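You operate a simulated robot arm through the tools that you are given. There is no shell and no other tool. Be economical: measure what you need, move in short steps, check, and stop when the job is done.

You run a simulated robot arm. Do the job below in one go: nothing can be reset, and whatever is moved stays where it is left.

Task
Open the drawer marked video, take the silver coupler with the yellow band on the top of the grey camera table and put it away in the inside of the drawer marked video, then shut the video. Open the drawer under the cord shelf, take the coupler with a white band from the inside of the drawer under the cord shelf and leave it on the shelf under the cord board and shut the shelf again. Put one of the cooling modules from the top of the packing bench on top of the converter box with orange tape. Turn the source knob to 1550. Take the nut driver and leave it on the blue bench mat. Pull the keyboard drawer open. Any order will do.

It is judged by the outcome, as a careful person would: the job done as asked, and still so three seconds after it is handed in. It fails if anything else is knocked over, pushed out of place, dropped, spilled or broken.

Robot
A 5-joint arm with a fingered hand on a trunk, on a base that drives. Base frame: it is fixed to the floor where the robot stands at the start and does not move with it; the origin is under the middle of the robot, x ahead of it, y to its left, z up. Readings come in cm, degrees, newtons and seconds.
It reaches about 73.9 cm from its shoulder. Its first joint turns from -115.0 to 115.0 degrees. Places, roughly: blue bench mat [-730, -820, 80]; converter box with orange tape [-575, -650, 75]; cooling module [-525, -625, 75]; coupler with a white band (6x3x3 cm) [-150, -830, 70]; drawer marked video [50, 0, 90]; drawer under the cord shelf [-150, -830, 70]; inside of the drawer marked video [60, 0, 90]; keyboard drawer [-340, -170, 100]; nut driver (23x4x4 cm) [-700, -430, 20]; shelf under the cord board (92x21 cm) [-152, -828, 80]; silver coupler with the yellow ban (6x3x3 cm) [40, -410, 80]; source knob [-610, -830, 90]. The tool tilts only in the upright plane through the base axis and itself; it spins freely about its own axis. Payload 2.9 kg.
The tool frame sits at the grasp point between the pads (the TCP): z along the fingers, y along the line on which they close. The tips reach 2.2 cm beyond it. Largest opening 12.4 cm; the body of the gripper starts 6 cm behind the TCP. The gripper is a hand of 3 fingers: y runs from the thumb to the fingers, the wrist lies at [0, 0, -21.8] in the tool frame, and closing takes about 1.5 s.
Orientation is that of the tool frame in the base frame, as a unit quaternion [x, y, z, w]. With the fingers straight down and closing along the base's y, the tool's x points along the base's -x, its y along +y and its z along -z.

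Tools
- The arm moves only by the tool jog_arm. Its arguments are lists of equal length, an entry for each row: "linear": the shift along the base's x, y, z in cm, a list of three; "delta_rot": the turn, a rotation vector about the base's x, y, z in degrees, a list of three; "jaw": the finger opening in cm, from 0 to 12.4. In form: {"linear": [[x, y, z], ...], "delta_rot": [[wx, wy, wz], ...], "jaw": [jaw, ...]}. A call has 1 to 8 rows; each row is the pose to reach, as a shift and turn from the pose commanded when the call began. Rows are played at 5 a second. More than 5 cm and 8.6 degrees between two rows, or a gripper value outside its range, and nothing of the call is played. Where a pose cannot be reached the arm comes as near as it can. A force on the tool above 40 N (or 10 N above the force at the start of the call, whichever is more), or a blocked arm, ends the call early, and 0.2 s more pass. The fingers move at their own pace (about 15.3 cm/s each) and stop on an object; they squeeze with about 28 N. The grip force told is the motor's: it shows also when the fingers shut on nothing. Time passes only in rows, and 0.2 s behind the last, so rows that repeat a pose let the fingers close. The reply holds the time, the measured pose of the TCP, the force on the tool along the base axes, the opening and the grip force, in the units named above and with some noise, with the torque about the TCP (base axes, N m) and any sound that the robot's microphone picked up.
- Cameras (640 x 400 px; columns grow to the right, rows downward): "scene" is now at [-0.28, 13.21, 181.35]; the picture's right is [-0.22, -0.97, 0.00], its down [-0.91, 0.21, -0.36] and it looks along [0.35, -0.08, -0.93] (base axes); focal length 294 px, centre (320, 200). "wrist" rides on the gripper at [6.4, -3.7, -7.5] in the tool frame; the picture's right is [0.50, 0.87, 0.00], its down [-0.62, 0.36, -0.70] and it looks along [-0.61, 0.35, 0.71] (tool axes); focal length 230 px, centre (320, 200). There is no depth. A picture from a camera that has moved, and an enlarged one, comes with that camera's place and axes in the base frame and with its lens. The place of the scene camera against the robot may be out by one fixed shift of up to 1.2 cm in any direction.
- snapshot(camera): a new picture of that camera. No time passes.
- lift_body(by): slides the trunk up (or, below 0, down) by that many cm; the arm and the scene camera ride with it, the base frame stays. It gives what a move gives, with no picture.
- base_move(legs): drives the robot by 1 to 6 legs, each [ahead, left, turn to the left] in cm, cm and degrees, along the robot's own axes; the way and the turn of a leg run together, so that a leg with both is an arc; at most 150 cm and 180 degrees a leg. The arm and the cameras ride along, it lands a little off, and it stops where it bumps. It gives what a move gives.
- hand_shape(shape): the hand has 3 fingers and takes this shape, open, in about a second: jaw (thumb against the fingers, like two jaws); tri (thumb and two fingers); tip (a fingertip pinch); poke (one finger out to press); point (the index stretched); flat (the hand flat); cup (the hand cupped); fist (a fist). The gripper value then closes the fingers along that shape, each until it touches; the sizes above hold for jaw. It gives what a move gives, with no picture.
- pan_tilt(pan, tilt): turns the head with the scene camera to pan (to the left, within 155 degrees either way) and tilt (down, from -29 to 69), counted from straight ahead of the robot. It gives what a move gives.
- enlarge(camera, box): a new picture of the part [left, top, right, bottom] of that camera's present view, enlarged. No time passes.
- close_job(): hands the job in; it is judged then, once.

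Go step by step. Nothing tells you exact positions but the pictures and the camera data: compare them with the known pose of the tool, close in by small moves and look again before you grip or let go. The budget is 207 turns and 192 pictures, counting those below and the enlarged ones. Unless the task says otherwise, let go and move clear before handing in.

The tools are called after ">>>" as a command line: name --argument value ..., lists and objects as JSON in quotes. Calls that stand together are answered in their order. jog_arm: Moves the arm, as the interface text tells. Its arguments: {"type":"object","properties":{"linear":{"type":"array"},"delta_rot":{"type":"array"},"jaw":{"type":"array"}},"required":["linear","delta_rot","jaw"]} The other tools are called the same way: lift_body (by) slides the trunk up or down; hand_shape (shape) gives the hand a shape; base_move (legs) drives the base; pan_tilt (pan, tilt) turns the head that bears the scene camera; snapshot (camera) takes a picture; enlarge (camera, box) takes an enlarged picture of a part of a camera's view; close_job () hands the job in.

At the start:

```text
time: 0.0
tool_pos: [34.01, 17.85, 123.61]
orientation: [-0.001, 1.0, 0.0, 0.0]
wrist_force: [0.0, 0.1, 0.0]
moment: [-0.01, -0.02, -0.02]
width: 12.39
grasp_force: 0.0
shape: jaw
trunk travel left (down, up): [-92.5, 6.5]
robot x, y, heading: [-0.1, -0.09, 0.1]
head pan, tilt: [-12.9, 68.8]
```

scene: 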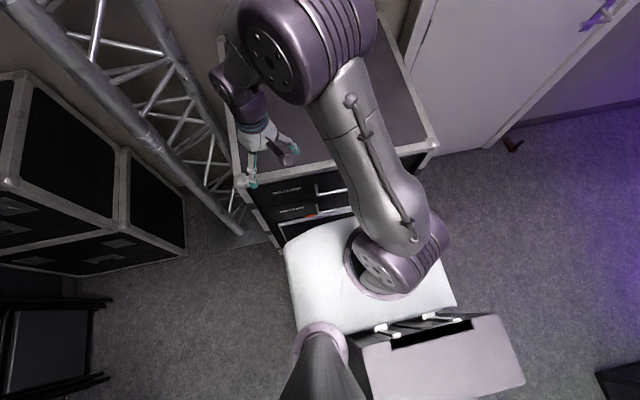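
wrist: 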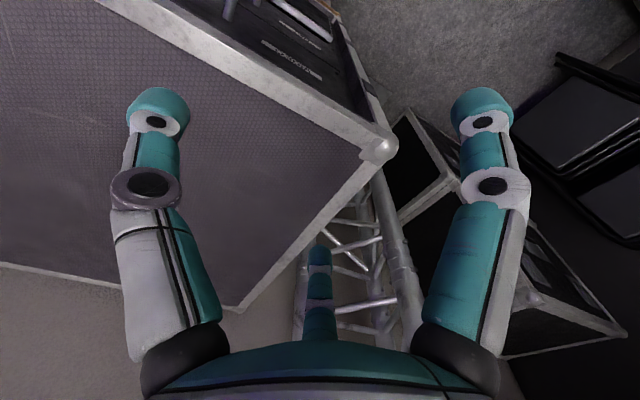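

I see a drawer case in front of the robot, with the arm over its top. I'll level the head to read the drawers.

>>> pan_tilt --pan 0 --tilt 55

>>> snapshot --camera "scene"

```text
time: 0.8
tool_pos: [34.04, 17.86, 123.68]
orientation: [0.0, 1.0, 0.0, 0.001]
wrist_force: [-0.7, 0.9, -0.8]
moment: [-0.03, -0.02, 0.01]
width: 12.38
grasp_force: 0.2
shape: jaw
trunk travel left (down, up): [-92.5, 6.5]
robot x, y, heading: [-0.28, 0.08, -0.2]
head pan, tilt: [0.0, 55.0]
```

```text
189 pictures are left
camera scene: at [1.48, 14.45, 182.89], right [0.0, -1.0, 0.0], down [-0.82, 0.0, -0.57], along [0.57, 0.0, -0.82], focal length 294 px, centre (320, 200)
```

scene: 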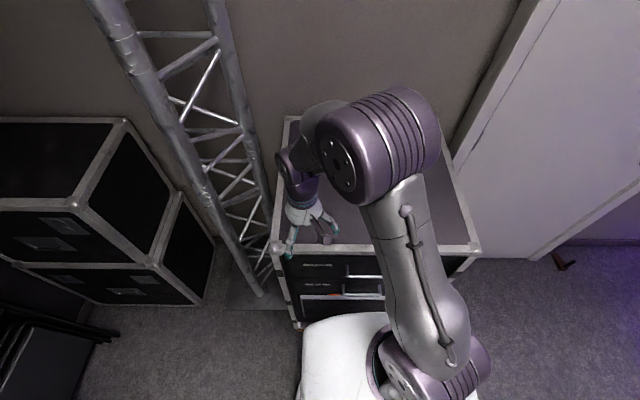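

The arm blocks part of the view. I'll enlarge the drawer fronts.

>>> enlarge --camera "scene" --box '[260, 230, 420, 330]'

>>> enlarge --camera "wrist" --box '[220, 0, 400, 112]'

```text
4.00 times, centred on (340, 280) of scene
camera zoom: at [1.48, 14.45, 182.89], right [0.0, -1.0, 0.0], down [-0.82, 0.0, -0.57], along [0.57, 0.0, -0.82], focal length 1177 px, centre (240, -120)
```

zoom: 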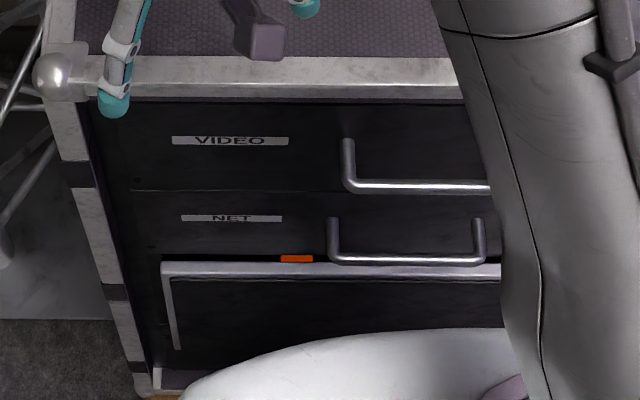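

```text
3.56 times, centred on (310, 56) of wrist
camera zoom: at [27.65, 14.08, 131.18], right [-0.5, 0.87, 0.0], down [0.62, 0.36, 0.7], along [0.61, 0.35, -0.71], focal length 818 px, centre (356, 712)
```

zoom: 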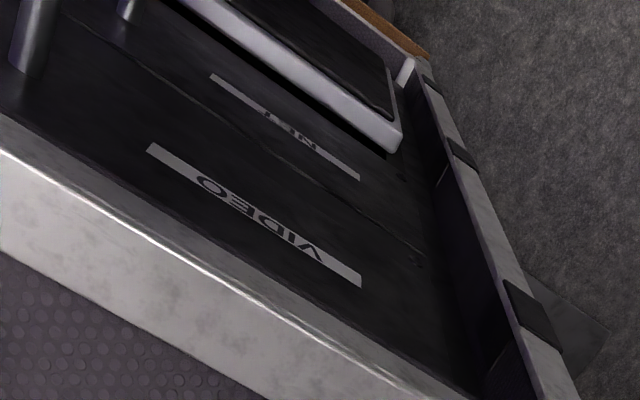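

The VIDEO drawer is the top one, with its handle near x≈36, y≈0, z≈90. Before driving I'll look around the room.

>>> pan_tilt --pan -90 --tilt 30

>>> snapshot --camera "scene"

>>> pan_tilt --pan -150 --tilt 30

>>> snapshot --camera "scene"

>>> pan_tilt --pan 150 --tilt 30

>>> snapshot --camera "scene"

```text
time: 2.4
tool_pos: [34.02, 17.86, 123.62]
orientation: [0.0, 1.0, -0.001, 0.0]
wrist_force: [0.3, 0.1, 0.2]
moment: [-0.02, -0.02, -0.04]
width: 12.4
grasp_force: 0.1
shape: jaw
trunk travel left (down, up): [-92.5, 6.5]
robot x, y, heading: [-0.16, -0.03, 0.1]
head pan, tilt: [-90.0, 30.0]
```

```text
186 pictures are left
camera scene: at [-5.72, 5.41, 186.5], right [-1.0, 0.0, 0.0], down [0.0, 0.5, -0.87], along [0.0, -0.87, -0.5], focal length 294 px, centre (320, 200)
```

scene: 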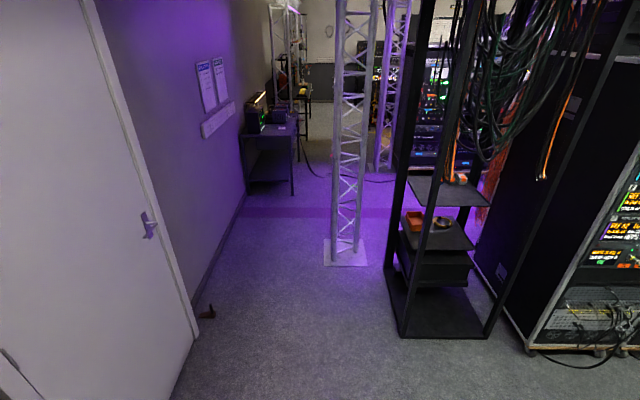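

```text
time: 3.7
tool_pos: [34.11, 17.88, 123.74]
orientation: [0.0, 1.0, 0.001, 0.0]
wrist_force: [0.7, 0.4, -0.6]
moment: [-0.02, -0.02, 0.02]
width: 12.38
grasp_force: 0.1
shape: jaw
trunk travel left (down, up): [-92.5, 6.5]
robot x, y, heading: [0.1, 0.1, -0.0]
head pan, tilt: [-150.0, 30.0]
```

```text
185 pictures are left
camera scene: at [-13.55, 9.92, 186.5], right [-0.5, 0.87, 0.0], down [0.43, 0.25, -0.87], along [-0.75, -0.43, -0.5], focal length 294 px, centre (320, 200)
```

scene: 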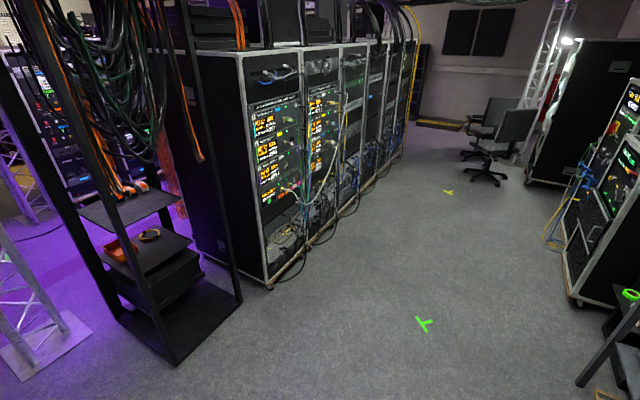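

```text
time: 7.8
tool_pos: [34.02, 17.8, 123.63]
orientation: [0.0, 1.0, 0.0, 0.0]
wrist_force: [-0.1, -0.7, 0.8]
moment: [0.02, -0.01, 0.03]
width: 12.38
grasp_force: 0.1
shape: jaw
trunk travel left (down, up): [-92.5, 6.5]
robot x, y, heading: [-0.38, 0.15, -0.1]
head pan, tilt: [150.0, 30.0]
```

```text
184 pictures are left
camera scene: at [-13.56, 18.98, 186.5], right [0.5, 0.87, 0.0], down [0.43, -0.25, -0.87], along [-0.75, 0.43, -0.5], focal length 294 px, centre (320, 200)
```

scene: 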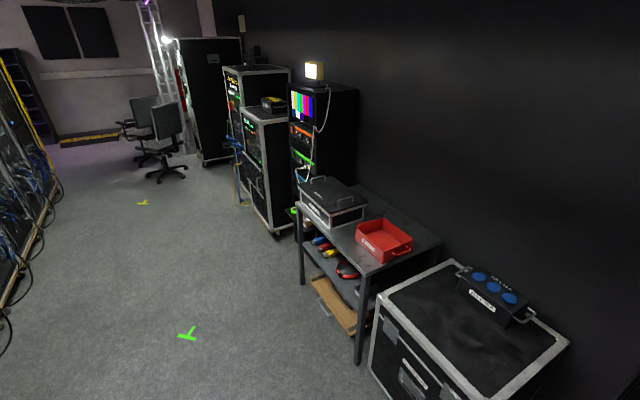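

The space behind is clear. I'll back off 35 cm and look at the drawers again.

>>> base_move --legs '[[-35, 0, 0]]'

>>> pan_tilt --pan 0 --tilt 50

>>> snapshot --camera "scene"

>>> snapshot --camera "wrist"

```text
time: 10.1
tool_pos: [-0.48, 17.69, 123.71]
orientation: [0.002, 1.0, 0.001, 0.0]
wrist_force: [-0.5, 0.2, 0.3]
moment: [0.01, 0.0, -0.01]
width: 12.39
grasp_force: 0.1
shape: jaw
trunk travel left (down, up): [-92.5, 6.5]
robot x, y, heading: [-34.94, 0.16, -0.5]
head pan, tilt: [150.0, 30.0]
```

```text
time: 12.4
tool_pos: [-0.45, 17.7, 123.62]
orientation: [0.002, 1.0, 0.0, 0.0]
wrist_force: [-0.8, 0.0, -0.4]
moment: [-0.01, -0.03, 0.01]
width: 12.41
grasp_force: 0.1
shape: jaw
trunk travel left (down, up): [-92.5, 6.5]
robot x, y, heading: [-34.62, -0.02, -0.4]
head pan, tilt: [0.0, 50.0]
```

```text
183 pictures are left
camera scene: at [-32.68, 14.52, 183.55], right [0.0, -1.0, 0.0], down [-0.77, 0.0, -0.64], along [0.64, 0.0, -0.77], focal length 294 px, centre (320, 200)
```

scene: 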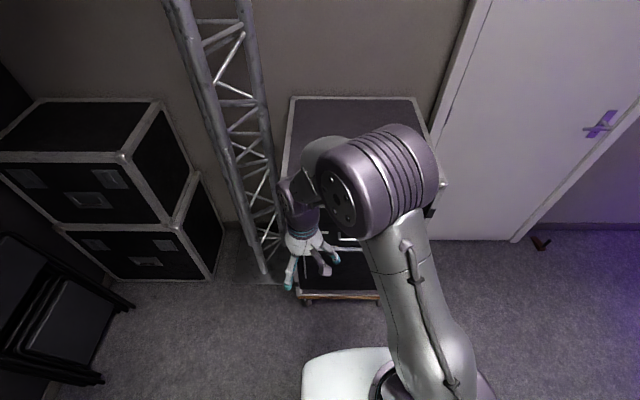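

```text
182 pictures are left
camera wrist: at [-7.0, 14.04, 131.18], right [-0.5, 0.87, 0.0], down [0.62, 0.35, 0.7], along [0.61, 0.35, -0.71], focal length 230 px, centre (320, 200)
```

wrist: 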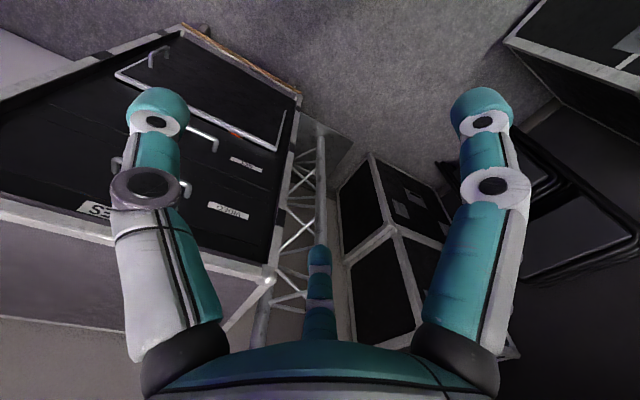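

From two views I take the video handle bar at x≈33.8, y≈±6, z≈95.4, with the panel at x≈37.5. I'll roll the hand 90° and bring it in front of the handle.

>>> jog_arm --linear '[[0, -2.5, 0], [0, -5, 0], [0, -7.5, 0], [0, -10, 0], [0, -12.5, 0], [0, -15, 0], [0, -17.5, 0], [0, -19, 0]]' --delta_rot '[[0, 0, 8.5], [0, 0, 17], [0, 0, 25.5], [0, 0, 34], [0, 0, 42.5], [0, 0, 51], [0, 0, 59.5], [0, 0, 68]]' --jaw '[12.4, 12.4, 12.4, 10, 8, 6, 6, 6]'

>>> jog_arm --linear '[[0, 0, 0], [0, 0, 0], [0, 0, 0]]' --delta_rot '[[0, 0, 8], [0, 0, 16], [0, 0, 22]]' --jaw '[6, 6, 6]'

>>> jog_arm --linear '[[2, 0, -1], [4, 0, -3], [6, 0, -6], [8, 0, -9], [10, 0, -12], [12, 0, -15], [14, 0, -18], [16, 0, -20]]' --delta_rot '[[0, -8.5, 0], [0, -17, 0], [0, -25.5, 0], [0, -34, 0], [0, -42.5, 0], [0, -51, 0], [0, -59.5, 0], [0, -68, 0]]' --jaw '[6, 6, 6, 6, 6, 6, 6, 6]'

>>> snapshot --camera "scene"

>>> snapshot --camera "wrist"

```text
time: 14.2
tool_pos: [-0.5, -0.99, 123.84]
orientation: [-0.558, 0.83, 0.0, -0.001]
wrist_force: [-0.4, 0.0, 0.2]
moment: [0.02, 0.01, 0.01]
width: 6.05
grasp_force: 0.1
shape: jaw
trunk travel left (down, up): [-92.5, 6.5]
robot x, y, heading: [-34.8, 0.16, 0.2]
head pan, tilt: [0.0, 50.0]
```

```text
time: 15.0
tool_pos: [-0.98, 3.76, 123.76]
orientation: [-0.705, 0.709, -0.001, -0.001]
wrist_force: [0.1, 0.8, 0.1]
moment: [-0.03, 0.03, -0.03]
width: 6.04
grasp_force: 0.1
shape: jaw
out of reach, approached as far as the arm can: row 2, 3
trunk travel left (down, up): [-92.5, 6.5]
robot x, y, heading: [-35.01, 0.14, -0.3]
head pan, tilt: [0.0, 50.0]
```

```text
time: 16.8
tool_pos: [15.2, 2.36, 103.74]
orientation: [-0.563, 0.609, -0.357, 0.43]
wrist_force: [0.1, -0.1, 1.0]
moment: [-0.03, 0.0, -0.04]
width: 6.04
grasp_force: 0.0
shape: jaw
out of reach, approached as far as the arm can: row 2, 3, 4, 5, 6, 7, 8
trunk travel left (down, up): [-92.5, 6.5]
robot x, y, heading: [-34.67, 0.14, -0.2]
head pan, tilt: [0.0, 50.0]
```

```text
181 pictures are left
camera scene: at [-32.61, 14.47, 183.55], right [0.0, -1.0, 0.0], down [-0.77, 0.0, -0.64], along [0.64, 0.0, -0.77], focal length 294 px, centre (320, 200)
```

scene: 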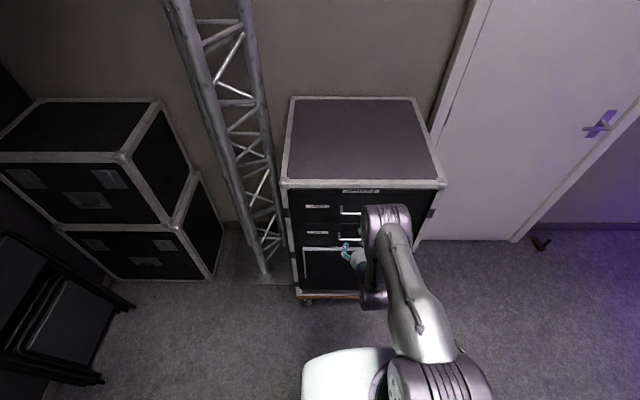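

```text
180 pictures are left
camera wrist: at [9.78, -4.83, 109.21], right [-0.33, -0.4, -0.86], down [-0.79, 0.62, 0.01], along [0.53, 0.68, -0.52], focal length 230 px, centre (320, 200)
```

wrist: 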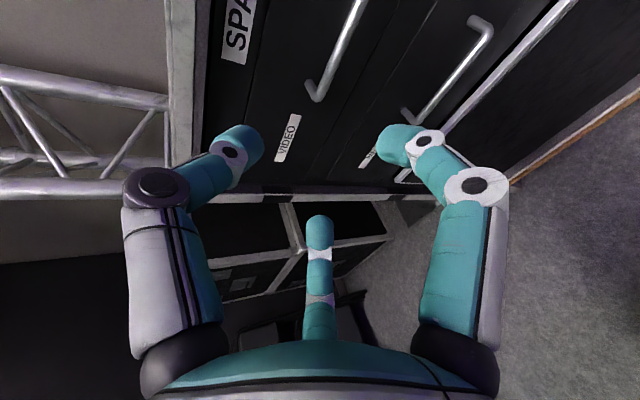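

The hand is pointing at the drawer and both views agree that the bar is near x 34, z 95.7. I'll tilt a bit more and come up to a pre-grasp.

>>> jog_arm --linear '[[3, 0, -2], [6, 0, -4], [9, 0, -5.5]]' --delta_rot '[[0, -6, 0], [0, -10, 0], [0, -12, 0]]' --jaw '[6, 5.5, 5.5]'

>>> snapshot --camera "wrist"

>>> snapshot --camera "scene"

```text
time: 17.6
tool_pos: [24.45, 2.51, 98.11]
orientation: [-0.52, 0.565, -0.411, 0.491]
wrist_force: [-0.4, 0.0, -0.6]
moment: [0.02, -0.01, 0.03]
width: 5.54
grasp_force: 0.1
shape: jaw
trunk travel left (down, up): [-92.5, 6.5]
robot x, y, heading: [-34.62, 0.22, -0.2]
head pan, tilt: [0.0, 50.0]
```

```text
179 pictures are left
camera wrist: at [17.89, -4.61, 102.18], right [-0.15, -0.39, -0.91], down [-0.77, 0.62, -0.14], along [0.62, 0.68, -0.39], focal length 230 px, centre (320, 200)
```

wrist: 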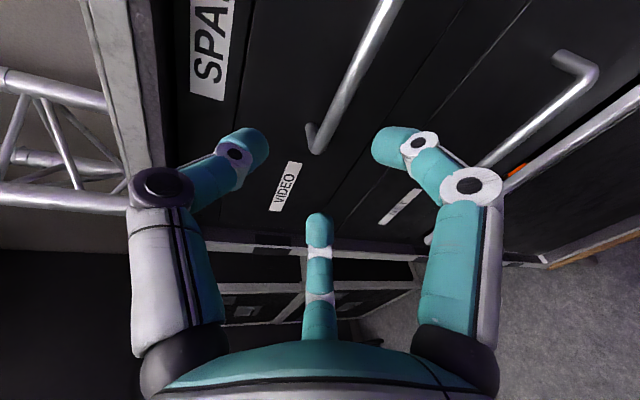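

```text
178 pictures are left
camera scene: at [-32.65, 14.51, 183.55], right [0.0, -1.0, 0.0], down [-0.77, 0.0, -0.64], along [0.64, 0.0, -0.77], focal length 294 px, centre (320, 200)
```

scene: 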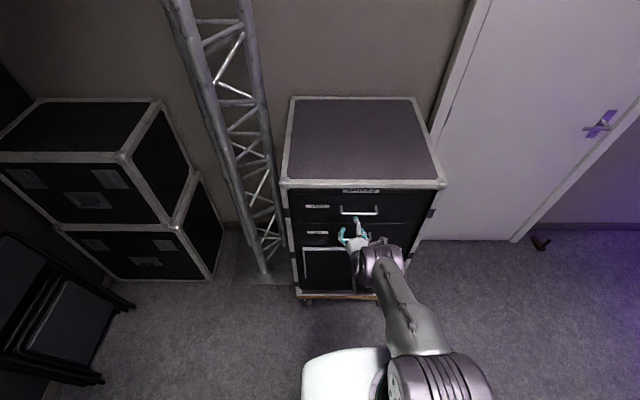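

The bar sits between the open fingers' planes at x≈33.5, z≈95.4. I'll advance onto it.

>>> jog_arm --linear '[[1, 0, -1.3], [4.5, 0.2, -2.2], [8.2, 0.4, -2.6]]' --delta_rot '[[0, 0, 0], [0, 0, 0], [0, 0, 0]]' --jaw '[5.5, 5.5, 5.5]'

>>> snapshot --camera "wrist"

>>> enlarge --camera "scene" --box '[280, 170, 440, 270]'

```text
time: 18.4
tool_pos: [28.71, 2.88, 96.57]
orientation: [-0.52, 0.565, -0.41, 0.492]
wrist_force: [-0.1, 0.8, -0.1]
moment: [0.01, 0.02, 0.0]
width: 5.55
grasp_force: 0.1
shape: jaw
out of reach, approached as far as the arm can: row 2, 3
trunk travel left (down, up): [-92.5, 6.5]
robot x, y, heading: [-34.71, 0.37, -0.3]
head pan, tilt: [0.0, 50.0]
```

```text
177 pictures are left
camera wrist: at [22.27, -4.35, 100.69], right [-0.15, -0.39, -0.91], down [-0.77, 0.62, -0.14], along [0.62, 0.68, -0.39], focal length 230 px, centre (320, 200)
```

wrist: 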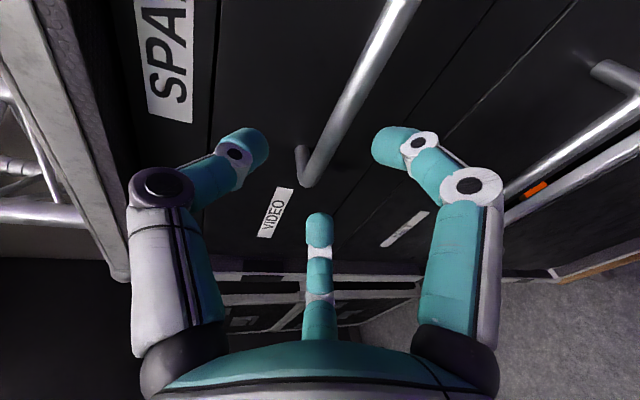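

```text
4.00 times, centred on (360, 220) of scene
camera zoom: at [-32.69, 14.5, 183.55], right [0.0, -1.0, 0.0], down [-0.77, 0.0, -0.64], along [0.64, 0.0, -0.77], focal length 1177 px, centre (160, 120)
```

zoom: 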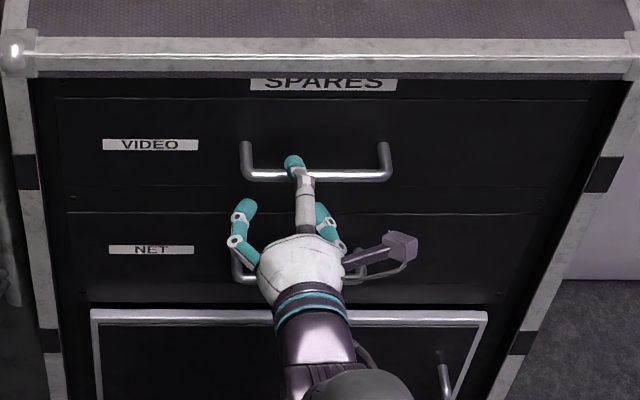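

The arm is at its reach limit about 4 cm short, with the thumb above the bar and the fingers below. I'll retract the arm a bit and bring the base closer.

>>> jog_arm --linear '[[-3, 0, 0], [-6, 0, -0.5]]' --delta_rot '[[0, 0, 0], [0, 0, 0]]' --jaw '[5.5, 5.5]'

>>> base_move --legs '[[7, 0, 0]]'

```text
time: 19.0
tool_pos: [22.72, 2.58, 96.18]
orientation: [-0.52, 0.563, -0.41, 0.494]
wrist_force: [-0.5, 0.3, -0.9]
moment: [0.04, -0.01, 0.03]
width: 5.55
grasp_force: 0.1
shape: jaw
trunk travel left (down, up): [-92.5, 6.5]
robot x, y, heading: [-34.58, -0.24, -0.1]
head pan, tilt: [0.0, 50.0]
```

```text
time: 20.0
tool_pos: [29.79, 2.62, 96.19]
orientation: [-0.521, 0.563, -0.41, 0.493]
wrist_force: [0.6, -1.3, -0.6]
moment: [0.02, 0.0, 0.02]
width: 5.53
grasp_force: 0.1
shape: jaw
trunk travel left (down, up): [-92.5, 6.5]
robot x, y, heading: [-27.76, 0.16, -0.4]
head pan, tilt: [0.0, 50.0]
```

Now forward the last 3 cm and close.

>>> jog_arm --linear '[[1.5, 0, -0.3], [3, 0, -0.5]]' --delta_rot '[[0, 0, 0], [0, 0, 0]]' --jaw '[5.5, 5.5]'

>>> snapshot --camera "wrist"

```text
time: 20.6
tool_pos: [32.74, 2.62, 95.69]
orientation: [-0.519, 0.565, -0.411, 0.492]
wrist_force: [0.9, -0.3, 1.0]
moment: [0.0, 0.02, -0.03]
width: 5.55
grasp_force: 0.0
shape: jaw
trunk travel left (down, up): [-92.5, 6.5]
robot x, y, heading: [-27.85, 0.04, -0.3]
head pan, tilt: [0.0, 50.0]
```

```text
175 pictures are left
camera wrist: at [26.21, -4.57, 99.83], right [-0.15, -0.39, -0.91], down [-0.77, 0.62, -0.14], along [0.62, 0.68, -0.39], focal length 230 px, centre (320, 200)
```

wrist: 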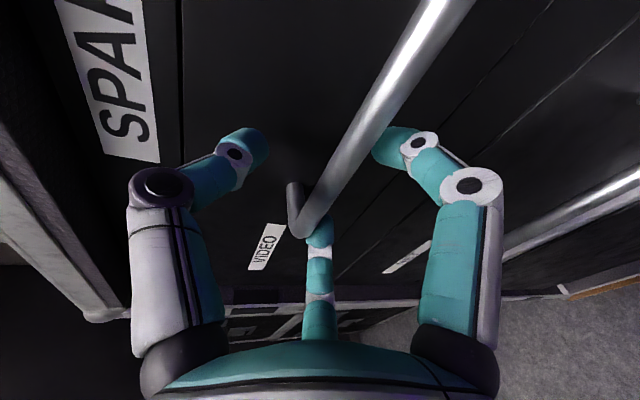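

The bar is between the digits. Closing.

>>> jog_arm --linear '[[0.3, 0, -0.2], [0.3, 0, -0.2], [0.3, 0, -0.2], [0.3, 0, -0.2], [0.3, 0, -0.2], [0.3, 0, -0.2], [0.3, 0, -0.2], [0.3, 0, -0.2]]' --delta_rot '[[0, 0, 0], [0, 0, 0], [0, 0, 0], [0, 0, 0], [0, 0, 0], [0, 0, 0], [0, 0, 0], [0, 0, 0]]' --jaw '[4, 3, 2, 1, 0, 0, 0, 0]'

>>> jog_arm --linear '[[-2, 0, 0], [-5, 0, 0]]' --delta_rot '[[0, 0, 0], [0, 0, 0]]' --jaw '[0, 0]'

>>> snapshot --camera "scene"

```text
time: 22.4
tool_pos: [33.14, 2.88, 95.16]
orientation: [-0.521, 0.565, -0.41, 0.491]
wrist_force: [1.1, 9.1, -9.4]
moment: [-0.2, -0.01, -0.02]
width: 0.0
grasp_force: 28.0
shape: jaw
trunk travel left (down, up): [-92.5, 6.5]
robot x, y, heading: [-27.84, 0.39, -0.3]
head pan, tilt: [0.0, 50.0]
```

```text
time: 23.0
tool_pos: [27.71, 2.56, 95.26]
orientation: [-0.522, 0.564, -0.41, 0.491]
wrist_force: [-2.4, 9.4, -15.7]
moment: [-0.32, 0.02, 0.09]
width: 0.0
grasp_force: 27.8
shape: jaw
trunk travel left (down, up): [-92.5, 6.5]
robot x, y, heading: [-28.05, -0.38, -0.2]
head pan, tilt: [0.0, 50.0]
```

```text
174 pictures are left
camera scene: at [-25.89, 14.79, 183.5], right [0.0, -1.0, 0.0], down [-0.77, 0.0, -0.64], along [0.64, 0.0, -0.77], focal length 294 px, centre (320, 200)
```

scene: 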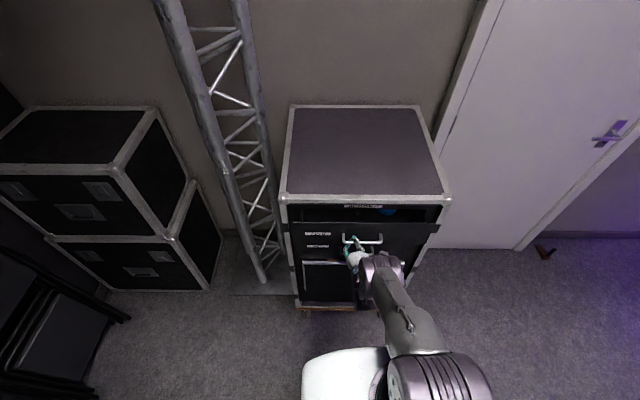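

The drawer is coming out. I'll pull it further by reversing the base.

>>> base_move --legs '[[-20, 0, 0]]'

>>> snapshot --camera "scene"

```text
time: 24.6
tool_pos: [7.85, 2.58, 95.32]
orientation: [-0.519, 0.565, -0.413, 0.491]
wrist_force: [2.7, 11.6, -18.1]
moment: [-0.34, -0.01, -0.02]
width: 0.0
grasp_force: 28.2
shape: jaw
trunk travel left (down, up): [-92.5, 6.5]
robot x, y, heading: [-48.43, 0.23, -0.2]
head pan, tilt: [0.0, 50.0]
```

```text
173 pictures are left
camera scene: at [-45.68, 14.97, 183.51], right [-0.01, -1.0, 0.0], down [-0.77, 0.0, -0.64], along [0.64, -0.01, -0.77], focal length 294 px, centre (320, 200)
```

scene: 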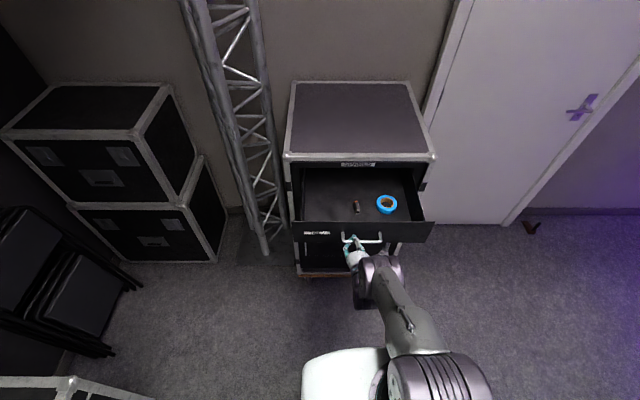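

The drawer is open about 25 cm, with a coupler and a blue tape roll inside. I'll release and back off.

>>> jog_arm --linear '[[0, 0, 0.2], [0, 0, 0.2], [0, 0, 0.2], [0, 0, 0.2]]' --delta_rot '[[0, 0, 0], [0, 0, 0], [0, 0, 0], [0, 0, 0]]' --jaw '[2, 4, 5.5, 5.5]'

>>> base_move --legs '[[-15, 0, 0]]'

>>> snapshot --camera "scene"

```text
time: 25.6
tool_pos: [7.62, 2.36, 95.7]
orientation: [-0.519, 0.564, -0.411, 0.493]
wrist_force: [-0.4, -0.2, -0.4]
moment: [0.01, 0.02, 0.01]
width: 5.47
grasp_force: 0.0
shape: jaw
trunk travel left (down, up): [-92.5, 6.5]
robot x, y, heading: [-48.23, 0.26, -0.6]
head pan, tilt: [0.0, 50.0]
```

```text
time: 27.0
tool_pos: [-7.5, 2.35, 95.69]
orientation: [-0.519, 0.566, -0.411, 0.491]
wrist_force: [-0.2, -0.1, -0.4]
moment: [0.0, 0.01, 0.01]
width: 5.48
grasp_force: 0.0
shape: jaw
trunk travel left (down, up): [-92.5, 6.5]
robot x, y, heading: [-63.37, 0.37, -0.8]
head pan, tilt: [0.0, 50.0]
```

```text
172 pictures are left
camera scene: at [-61.14, 14.7, 183.54], right [-0.01, -1.0, 0.0], down [-0.77, 0.01, -0.64], along [0.64, -0.01, -0.77], focal length 294 px, centre (320, 200)
```

scene: 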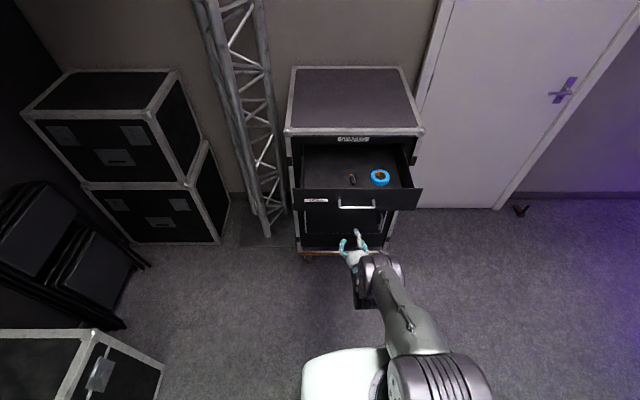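

The drawer stands open and the hand is clear. I'll bring the hand up with the fingers down, nearer the body, for driving.

>>> jog_arm --linear '[[-1, 0, 3], [-2, 0, 6], [-4, 0, 9], [-6, 0, 12], [-8, 0, 15], [-10, 0, 18], [-12, 0, 21], [-14, 0, 24]]' --delta_rot '[[0, 8.5, 0], [0, 17, 0], [0, 25.5, 0], [0, 34, 0], [0, 42.5, 0], [0, 51, 0], [0, 59.5, 0], [0, 68, 0]]' --jaw '[6, 8, 10, 10, 10, 10, 10, 10]'

>>> base_move --legs '[[0, -75, 0], [53, 0, 0], [0, 0, -89], [0, 30, 0]]'

>>> pan_tilt --pan 0 --tilt 30

>>> snapshot --camera "scene"

```text
time: 28.8
tool_pos: [-21.85, 3.28, 120.03]
orientation: [-0.658, 0.746, -0.062, 0.084]
wrist_force: [0.4, 0.5, 0.7]
moment: [0.0, -0.02, 0.03]
width: 10.01
grasp_force: 0.1
shape: jaw
out of reach, approached as far as the arm can: row 6, 7, 8
trunk travel left (down, up): [-92.5, 6.5]
robot x, y, heading: [-63.5, 0.07, -0.7]
head pan, tilt: [0.0, 50.0]
```

```text
time: 40.8
tool_pos: [24.4, -112.56, 119.83]
orientation: [0.03, 0.994, -0.103, 0.019]
wrist_force: [0.2, -0.3, -0.5]
moment: [0.02, -0.01, 0.03]
width: 9.96
grasp_force: 0.0
shape: jaw
trunk travel left (down, up): [-92.5, 6.5]
robot x, y, heading: [18.81, -70.95, -87.0]
head pan, tilt: [0.0, 50.0]
```

```text
time: 41.6
tool_pos: [24.45, -112.47, 119.67]
orientation: [0.03, 0.994, -0.103, 0.019]
wrist_force: [-0.5, -0.3, 0.0]
moment: [-0.03, -0.01, -0.02]
width: 9.96
grasp_force: 0.1
shape: jaw
trunk travel left (down, up): [-92.5, 6.5]
robot x, y, heading: [18.72, -70.99, -87.2]
head pan, tilt: [0.0, 30.0]
```

```text
171 pictures are left
camera scene: at [33.73, -73.37, 186.49], right [-1.0, -0.05, 0.0], down [-0.03, 0.5, -0.87], along [0.04, -0.86, -0.5], focal length 294 px, centre (320, 200)
```

scene: 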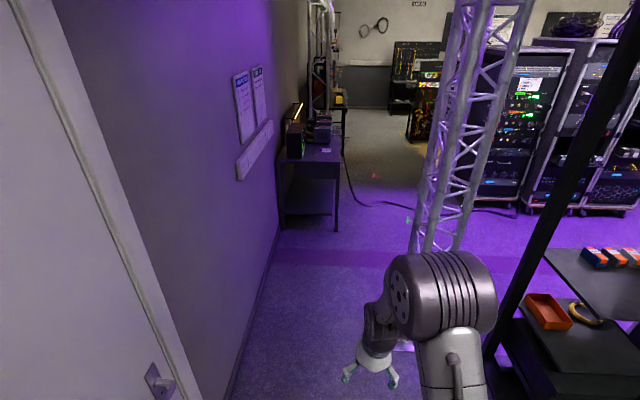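

The camera table is ahead on the left against the wall. I'll drive toward it and look closer.

>>> base_move --legs '[[0, 0, -3], [150, 0, 0], [45, 0, 0]]'

>>> snapshot --camera "scene"

>>> pan_tilt --pan 10 --tilt 50

>>> snapshot --camera "scene"

```text
time: 51.9
tool_pos: [16.27, -310.81, 119.9]
orientation: [0.074, 0.992, -0.104, 0.014]
wrist_force: [0.3, -0.4, -0.2]
moment: [-0.01, 0.01, 0.0]
width: 9.98
grasp_force: 0.0
shape: jaw
trunk travel left (down, up): [-92.5, 6.5]
robot x, y, heading: [14.39, -269.27, -92.1]
head pan, tilt: [0.0, 30.0]
```

```text
170 pictures are left
camera scene: at [29.02, -272.71, 186.5], right [-1.0, 0.04, 0.0], down [0.02, 0.5, -0.87], along [-0.03, -0.87, -0.5], focal length 294 px, centre (320, 200)
```

scene: 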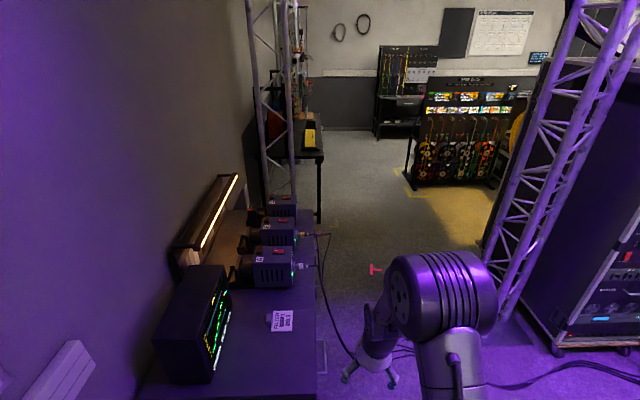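

```text
time: 52.7
tool_pos: [16.27, -310.91, 119.84]
orientation: [0.074, 0.992, -0.103, 0.014]
wrist_force: [-0.4, 0.1, 0.7]
moment: [0.0, 0.02, -0.02]
width: 9.96
grasp_force: 0.0
shape: jaw
trunk travel left (down, up): [-92.5, 6.5]
robot x, y, heading: [14.13, -269.16, -92.2]
head pan, tilt: [10.0, 50.0]
```

```text
169 pictures are left
camera scene: at [30.4, -271.42, 183.55], right [-0.99, -0.14, 0.0], down [-0.1, 0.76, -0.64], along [0.09, -0.64, -0.77], focal length 294 px, centre (320, 200)
```

scene: 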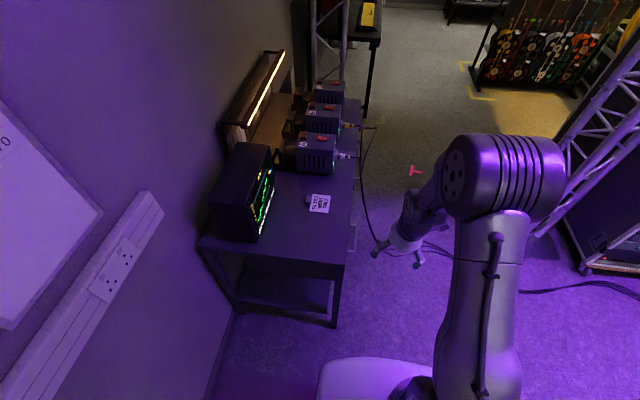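

The table holds cameras and something small near their right side. I'll enlarge.

>>> enlarge --camera "scene" --box '[270, 70, 400, 151]'

>>> enlarge --camera "scene" --box '[240, 140, 400, 240]'

```text
4.92 times, centred on (335, 110) of scene
camera zoom: at [30.4, -271.42, 183.55], right [-0.99, -0.14, 0.0], down [-0.1, 0.76, -0.64], along [0.09, -0.64, -0.77], focal length 1448 px, centre (246, 641)
```

zoom: 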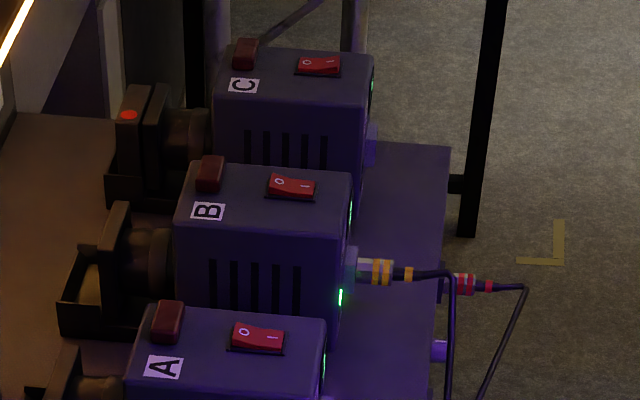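

```text
4.00 times, centred on (320, 190) of scene
camera zoom: at [30.4, -271.42, 183.55], right [-0.99, -0.14, 0.0], down [-0.1, 0.76, -0.64], along [0.09, -0.64, -0.77], focal length 1177 px, centre (320, 240)
```

zoom: 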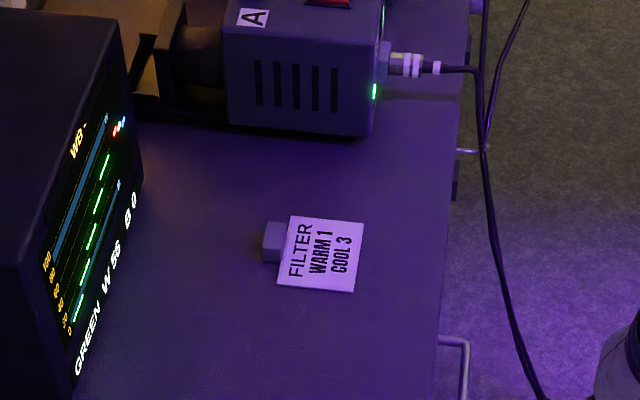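

There are plugged connectors with coloured bands on the cameras; the loose coupler may be hidden. I'll look from further along the table.

>>> base_move --legs '[[0, -30, 0], [62, 0, 0]]'

>>> pan_tilt --pan 45 --tilt 50

>>> snapshot --camera "scene"

```text
time: 57.8
tool_pos: [-16.98, -370.81, 119.87]
orientation: [0.084, 0.991, -0.104, 0.013]
wrist_force: [-0.2, -0.6, -0.3]
moment: [0.05, 0.03, -0.06]
width: 9.99
grasp_force: 0.0
shape: jaw
trunk travel left (down, up): [-92.5, 6.5]
robot x, y, heading: [-18.36, -329.0, -93.6]
head pan, tilt: [10.0, 50.0]
```

```text
time: 58.8
tool_pos: [-16.99, -370.75, 119.82]
orientation: [0.084, 0.991, -0.104, 0.012]
wrist_force: [0.5, 0.8, 0.0]
moment: [-0.02, -0.01, -0.04]
width: 9.97
grasp_force: 0.1
shape: jaw
trunk travel left (down, up): [-92.5, 6.5]
robot x, y, heading: [-18.35, -329.02, -93.3]
head pan, tilt: [45.0, 50.0]
```

```text
166 pictures are left
camera scene: at [2.02, -329.57, 183.55], right [-0.75, -0.67, 0.0], down [-0.51, 0.57, -0.64], along [0.43, -0.48, -0.77], focal length 294 px, centre (320, 200)
```

scene: 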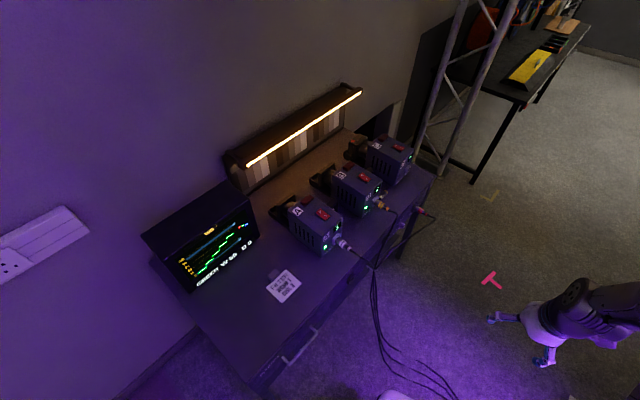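

>>> enlarge --camera "scene" --box '[320, 130, 448, 210]'

>>> enlarge --camera "scene" --box '[320, 190, 448, 270]'

```text
5.00 times, centred on (384, 170) of scene
camera zoom: at [2.02, -329.57, 183.55], right [-0.75, -0.67, 0.0], down [-0.51, 0.57, -0.64], along [0.43, -0.48, -0.77], focal length 1471 px, centre (0, 350)
```

zoom: 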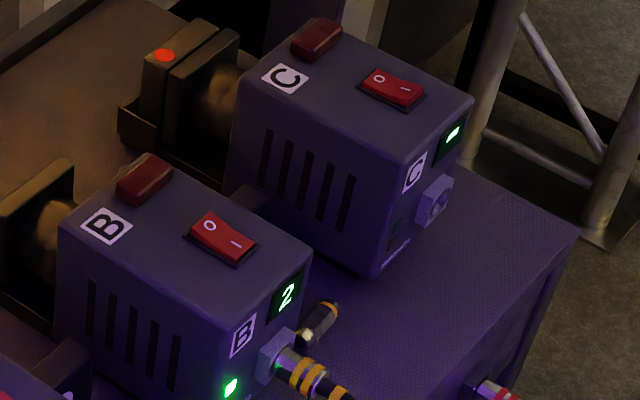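

```text
5.00 times, centred on (384, 230) of scene
camera zoom: at [2.02, -329.57, 183.55], right [-0.75, -0.67, 0.0], down [-0.51, 0.57, -0.64], along [0.43, -0.48, -0.77], focal length 1471 px, centre (0, 50)
```

zoom: 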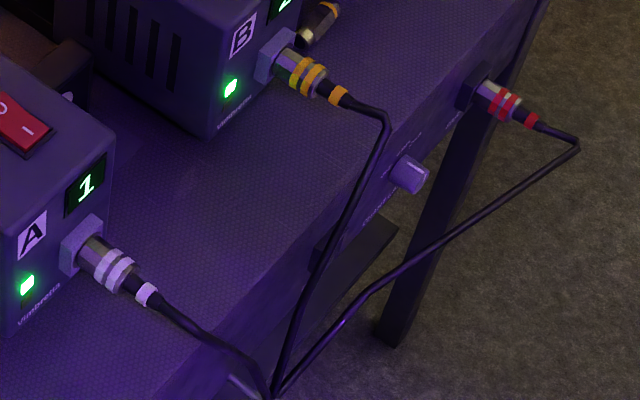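

The loose coupler with the yellow band lies on the table between cameras B and C, near (40.5, -417). A cable crosses the floor between here and the best parking spot; I'll look at its course.

>>> pan_tilt --pan 0 --tilt 60

>>> snapshot --camera "scene"

>>> pan_tilt --pan -40 --tilt 35

>>> snapshot --camera "scene"

```text
time: 59.9
tool_pos: [-17.06, -370.77, 119.82]
orientation: [0.084, 0.991, -0.102, 0.013]
wrist_force: [-0.5, -0.6, 0.5]
moment: [0.0, -0.02, 0.01]
width: 9.99
grasp_force: 0.0
shape: jaw
trunk travel left (down, up): [-92.5, 6.5]
robot x, y, heading: [-18.1, -328.95, -93.3]
head pan, tilt: [0.0, 60.0]
```

```text
163 pictures are left
camera scene: at [-3.47, -330.51, 182.29], right [-1.0, 0.06, 0.0], down [0.05, 0.86, -0.5], along [-0.03, -0.5, -0.87], focal length 294 px, centre (320, 200)
```

scene: 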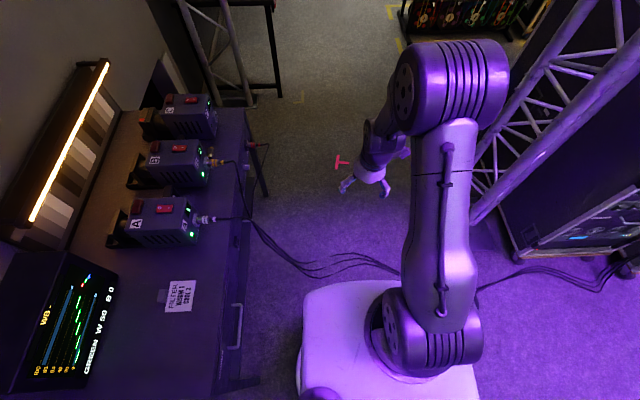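

```text
time: 61.0
tool_pos: [-17.07, -370.82, 119.85]
orientation: [0.084, 0.991, -0.103, 0.013]
wrist_force: [0.3, 0.4, 0.3]
moment: [0.02, 0.0, 0.01]
width: 9.96
grasp_force: 0.0
shape: jaw
trunk travel left (down, up): [-92.5, 6.5]
robot x, y, heading: [-18.36, -328.87, -93.3]
head pan, tilt: [-40.0, 35.0]
```

```text
162 pictures are left
camera scene: at [-9.12, -330.27, 185.72], right [-0.73, 0.68, 0.0], down [0.39, 0.42, -0.82], along [-0.56, -0.6, -0.57], focal length 294 px, centre (320, 200)
```

scene: 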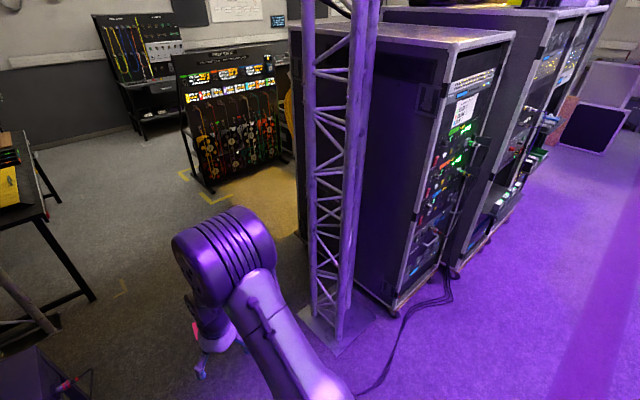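

The cables run flat on the floor from the table to the racks, so any route to the table's south side crosses them. I'll drive slowly straight over.

>>> base_move --legs '[[40, 0, 0], [60, 0, 0]]'

>>> pan_tilt --pan 90 --tilt 55

>>> snapshot --camera "scene"

```text
time: 66.6
tool_pos: [-23.51, -472.42, 119.86]
orientation: [0.085, 0.991, -0.104, 0.013]
wrist_force: [-0.2, 0.2, -1.1]
moment: [-0.01, 0.01, 0.01]
width: 9.99
grasp_force: 0.0
shape: jaw
trunk travel left (down, up): [-92.5, 6.5]
robot x, y, heading: [-24.67, -430.63, -93.5]
head pan, tilt: [-40.0, 35.0]
```

```text
time: 68.7
tool_pos: [-23.61, -472.45, 119.85]
orientation: [0.086, 0.991, -0.103, 0.013]
wrist_force: [-0.4, -0.2, -0.8]
moment: [0.03, 0.01, 0.01]
width: 9.96
grasp_force: 0.1
shape: jaw
trunk travel left (down, up): [-92.5, 6.5]
robot x, y, heading: [-24.51, -430.66, -93.9]
head pan, tilt: [90.0, 55.0]
```

```text
161 pictures are left
camera scene: at [-2.22, -426.06, 182.9], right [-0.06, -1.0, 0.0], down [-0.82, 0.05, -0.57], along [0.57, -0.04, -0.82], focal length 294 px, centre (320, 200)
```

scene: 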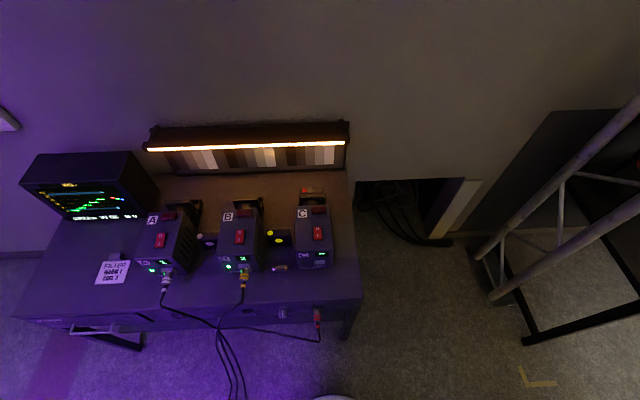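

I crossed the cables without a bump, and the coupler is visible south of camera B. I'll turn to face the table and lower the trunk somewhat.

>>> base_move --legs '[[0, 0, 93]]'

>>> jog_arm --linear '[[-1, 0, 2], [-2, 0, 4], [-3, 0, 6]]' --delta_rot '[[0, 4, 0], [0, 8, 0], [0, 11, 0]]' --jaw '[10, 8, 8]'

>>> lift_body --by -25

>>> pan_tilt --pan 5 --tilt 55

>>> snapshot --camera "scene"

>>> snapshot --camera "wrist"

```text
time: 73.1
tool_pos: [17.16, -426.72, 119.95]
orientation: [-0.666, 0.738, -0.061, 0.084]
wrist_force: [0.2, 0.0, 0.7]
moment: [0.0, 0.0, -0.04]
width: 9.95
grasp_force: 0.0
shape: jaw
trunk travel left (down, up): [-92.5, 6.5]
robot x, y, heading: [-24.16, -430.68, 0.7]
head pan, tilt: [90.0, 55.0]
```

```text
time: 73.9
tool_pos: [13.93, -426.92, 125.82]
orientation: [-0.669, 0.744, -0.005, 0.007]
wrist_force: [0.2, 0.9, -1.5]
moment: [-0.01, -0.01, 0.01]
width: 8.03
grasp_force: 0.0
shape: jaw
trunk travel left (down, up): [-92.5, 6.5]
robot x, y, heading: [-24.32, -430.41, 0.4]
head pan, tilt: [90.0, 55.0]
```

```text
time: 76.5
tool_pos: [13.96, -426.88, 100.77]
orientation: [-0.669, 0.743, -0.005, 0.008]
wrist_force: [0.7, 0.0, 0.5]
moment: [0.0, -0.07, -0.03]
width: 8.04
grasp_force: 0.1
shape: jaw
trunk travel left (down, up): [-67.5, 31.5]
robot x, y, heading: [-24.68, -430.81, 0.6]
head pan, tilt: [90.0, 55.0]
```

```text
time: 78.0
tool_pos: [13.82, -426.97, 100.9]
orientation: [-0.669, 0.743, -0.006, 0.007]
wrist_force: [1.0, 1.0, 0.3]
moment: [0.01, -0.03, 0.02]
width: 8.04
grasp_force: 0.1
shape: jaw
trunk travel left (down, up): [-67.5, 31.5]
robot x, y, heading: [-24.38, -430.8, 0.4]
head pan, tilt: [5.0, 55.0]
```

```text
160 pictures are left
camera scene: at [-23.2, -415.59, 157.9], right [0.1, -1.0, 0.0], down [-0.82, -0.08, -0.57], along [0.57, 0.06, -0.82], focal length 294 px, centre (320, 200)
```

scene: 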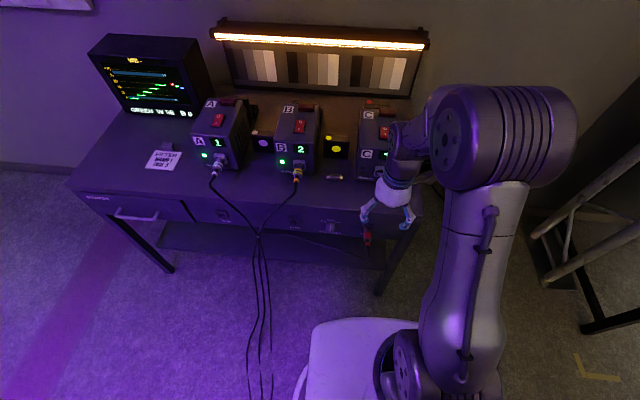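

```text
159 pictures are left
camera wrist: at [16.83, -433.7, 108.36], right [-0.91, -0.41, -0.02], down [-0.3, 0.65, 0.7], along [-0.27, 0.64, -0.72], focal length 230 px, centre (320, 200)
```

wrist: 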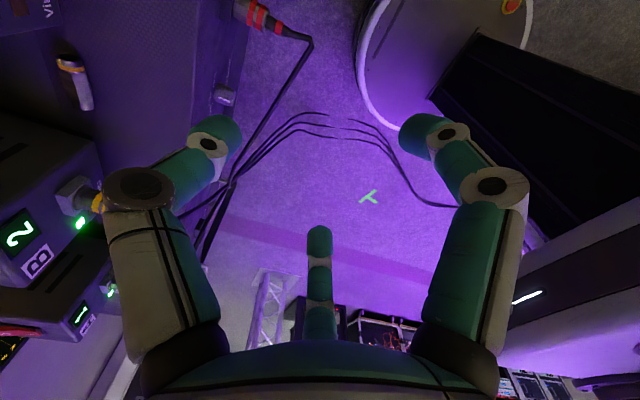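

The coupler lies along y at about (40.5, -413.5, 79), between cameras B and C with about 12 cm clear. I'll drive 14 cm closer with the hand raised.

>>> jog_arm --linear '[[0, 0, 4], [0, 0, 8]]' --delta_rot '[[0, 0, 0], [0, 0, 0]]' --jaw '[8, 8]'

>>> base_move --legs '[[14, 0, 0]]'

>>> jog_arm --linear '[[2, 2, 1], [4, 4, 2], [6, 6, 2], [8, 8, 2], [10, 10, 2], [11, 12, 2], [12, 13, 2]]' --delta_rot '[[0, 0, -1], [0, 0, -2], [0, 0, -3], [0, 0, -4], [0, 0, -5], [0, 0, -6], [0, 0, -6]]' --jaw '[8, 8, 8, 8, 8, 8, 8]'

>>> snapshot --camera "scene"

>>> snapshot --camera "wrist"

```text
time: 78.6
tool_pos: [13.88, -426.79, 108.86]
orientation: [-0.67, 0.743, -0.006, 0.008]
wrist_force: [-1.3, 1.1, -0.4]
moment: [0.02, -0.01, -0.03]
width: 8.04
grasp_force: 0.0
shape: jaw
trunk travel left (down, up): [-67.5, 31.5]
robot x, y, heading: [-24.58, -430.63, 0.5]
head pan, tilt: [5.0, 55.0]
```

```text
time: 80.0
tool_pos: [28.07, -426.47, 108.9]
orientation: [-0.67, 0.742, -0.005, 0.007]
wrist_force: [0.0, -0.1, 0.6]
moment: [-0.01, -0.01, 0.01]
width: 8.06
grasp_force: 0.0
shape: jaw
trunk travel left (down, up): [-67.5, 31.5]
robot x, y, heading: [-10.58, -430.04, 0.8]
head pan, tilt: [5.0, 55.0]
```

```text
time: 81.6
tool_pos: [40.07, -413.43, 110.62]
orientation: [-0.631, 0.776, -0.003, 0.008]
wrist_force: [-0.2, -0.4, 0.7]
moment: [-0.05, 0.01, 0.0]
width: 8.02
grasp_force: 0.0
shape: jaw
trunk travel left (down, up): [-67.5, 31.5]
robot x, y, heading: [-10.54, -430.54, 0.6]
head pan, tilt: [5.0, 55.0]
```

```text
158 pictures are left
camera scene: at [-9.06, -415.41, 157.89], right [0.1, -0.99, 0.0], down [-0.82, -0.08, -0.57], along [0.57, 0.06, -0.82], focal length 294 px, centre (320, 200)
```

scene: 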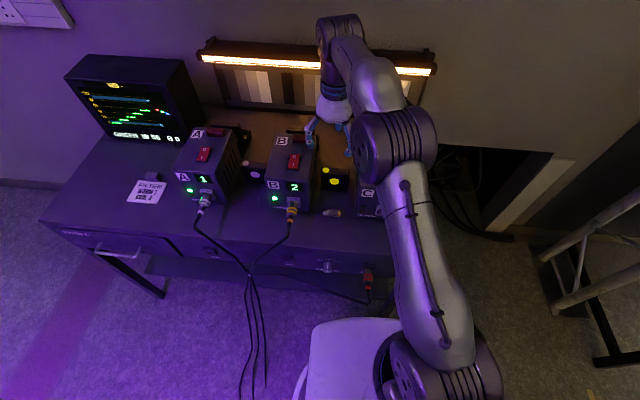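

```text
157 pictures are left
camera wrist: at [42.37, -420.47, 118.15], right [-0.95, -0.31, -0.02], down [-0.23, 0.67, 0.7], along [-0.21, 0.67, -0.71], focal length 230 px, centre (320, 200)
```

wrist: 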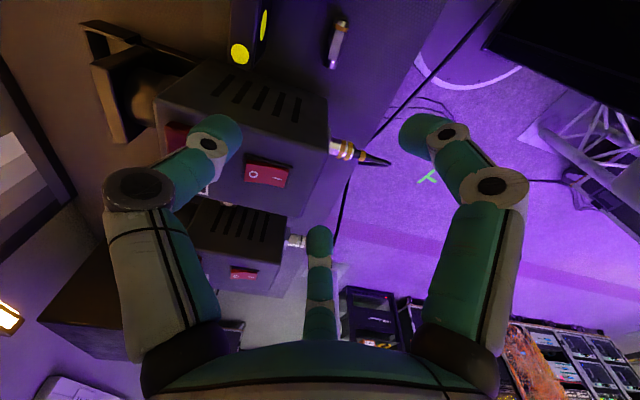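

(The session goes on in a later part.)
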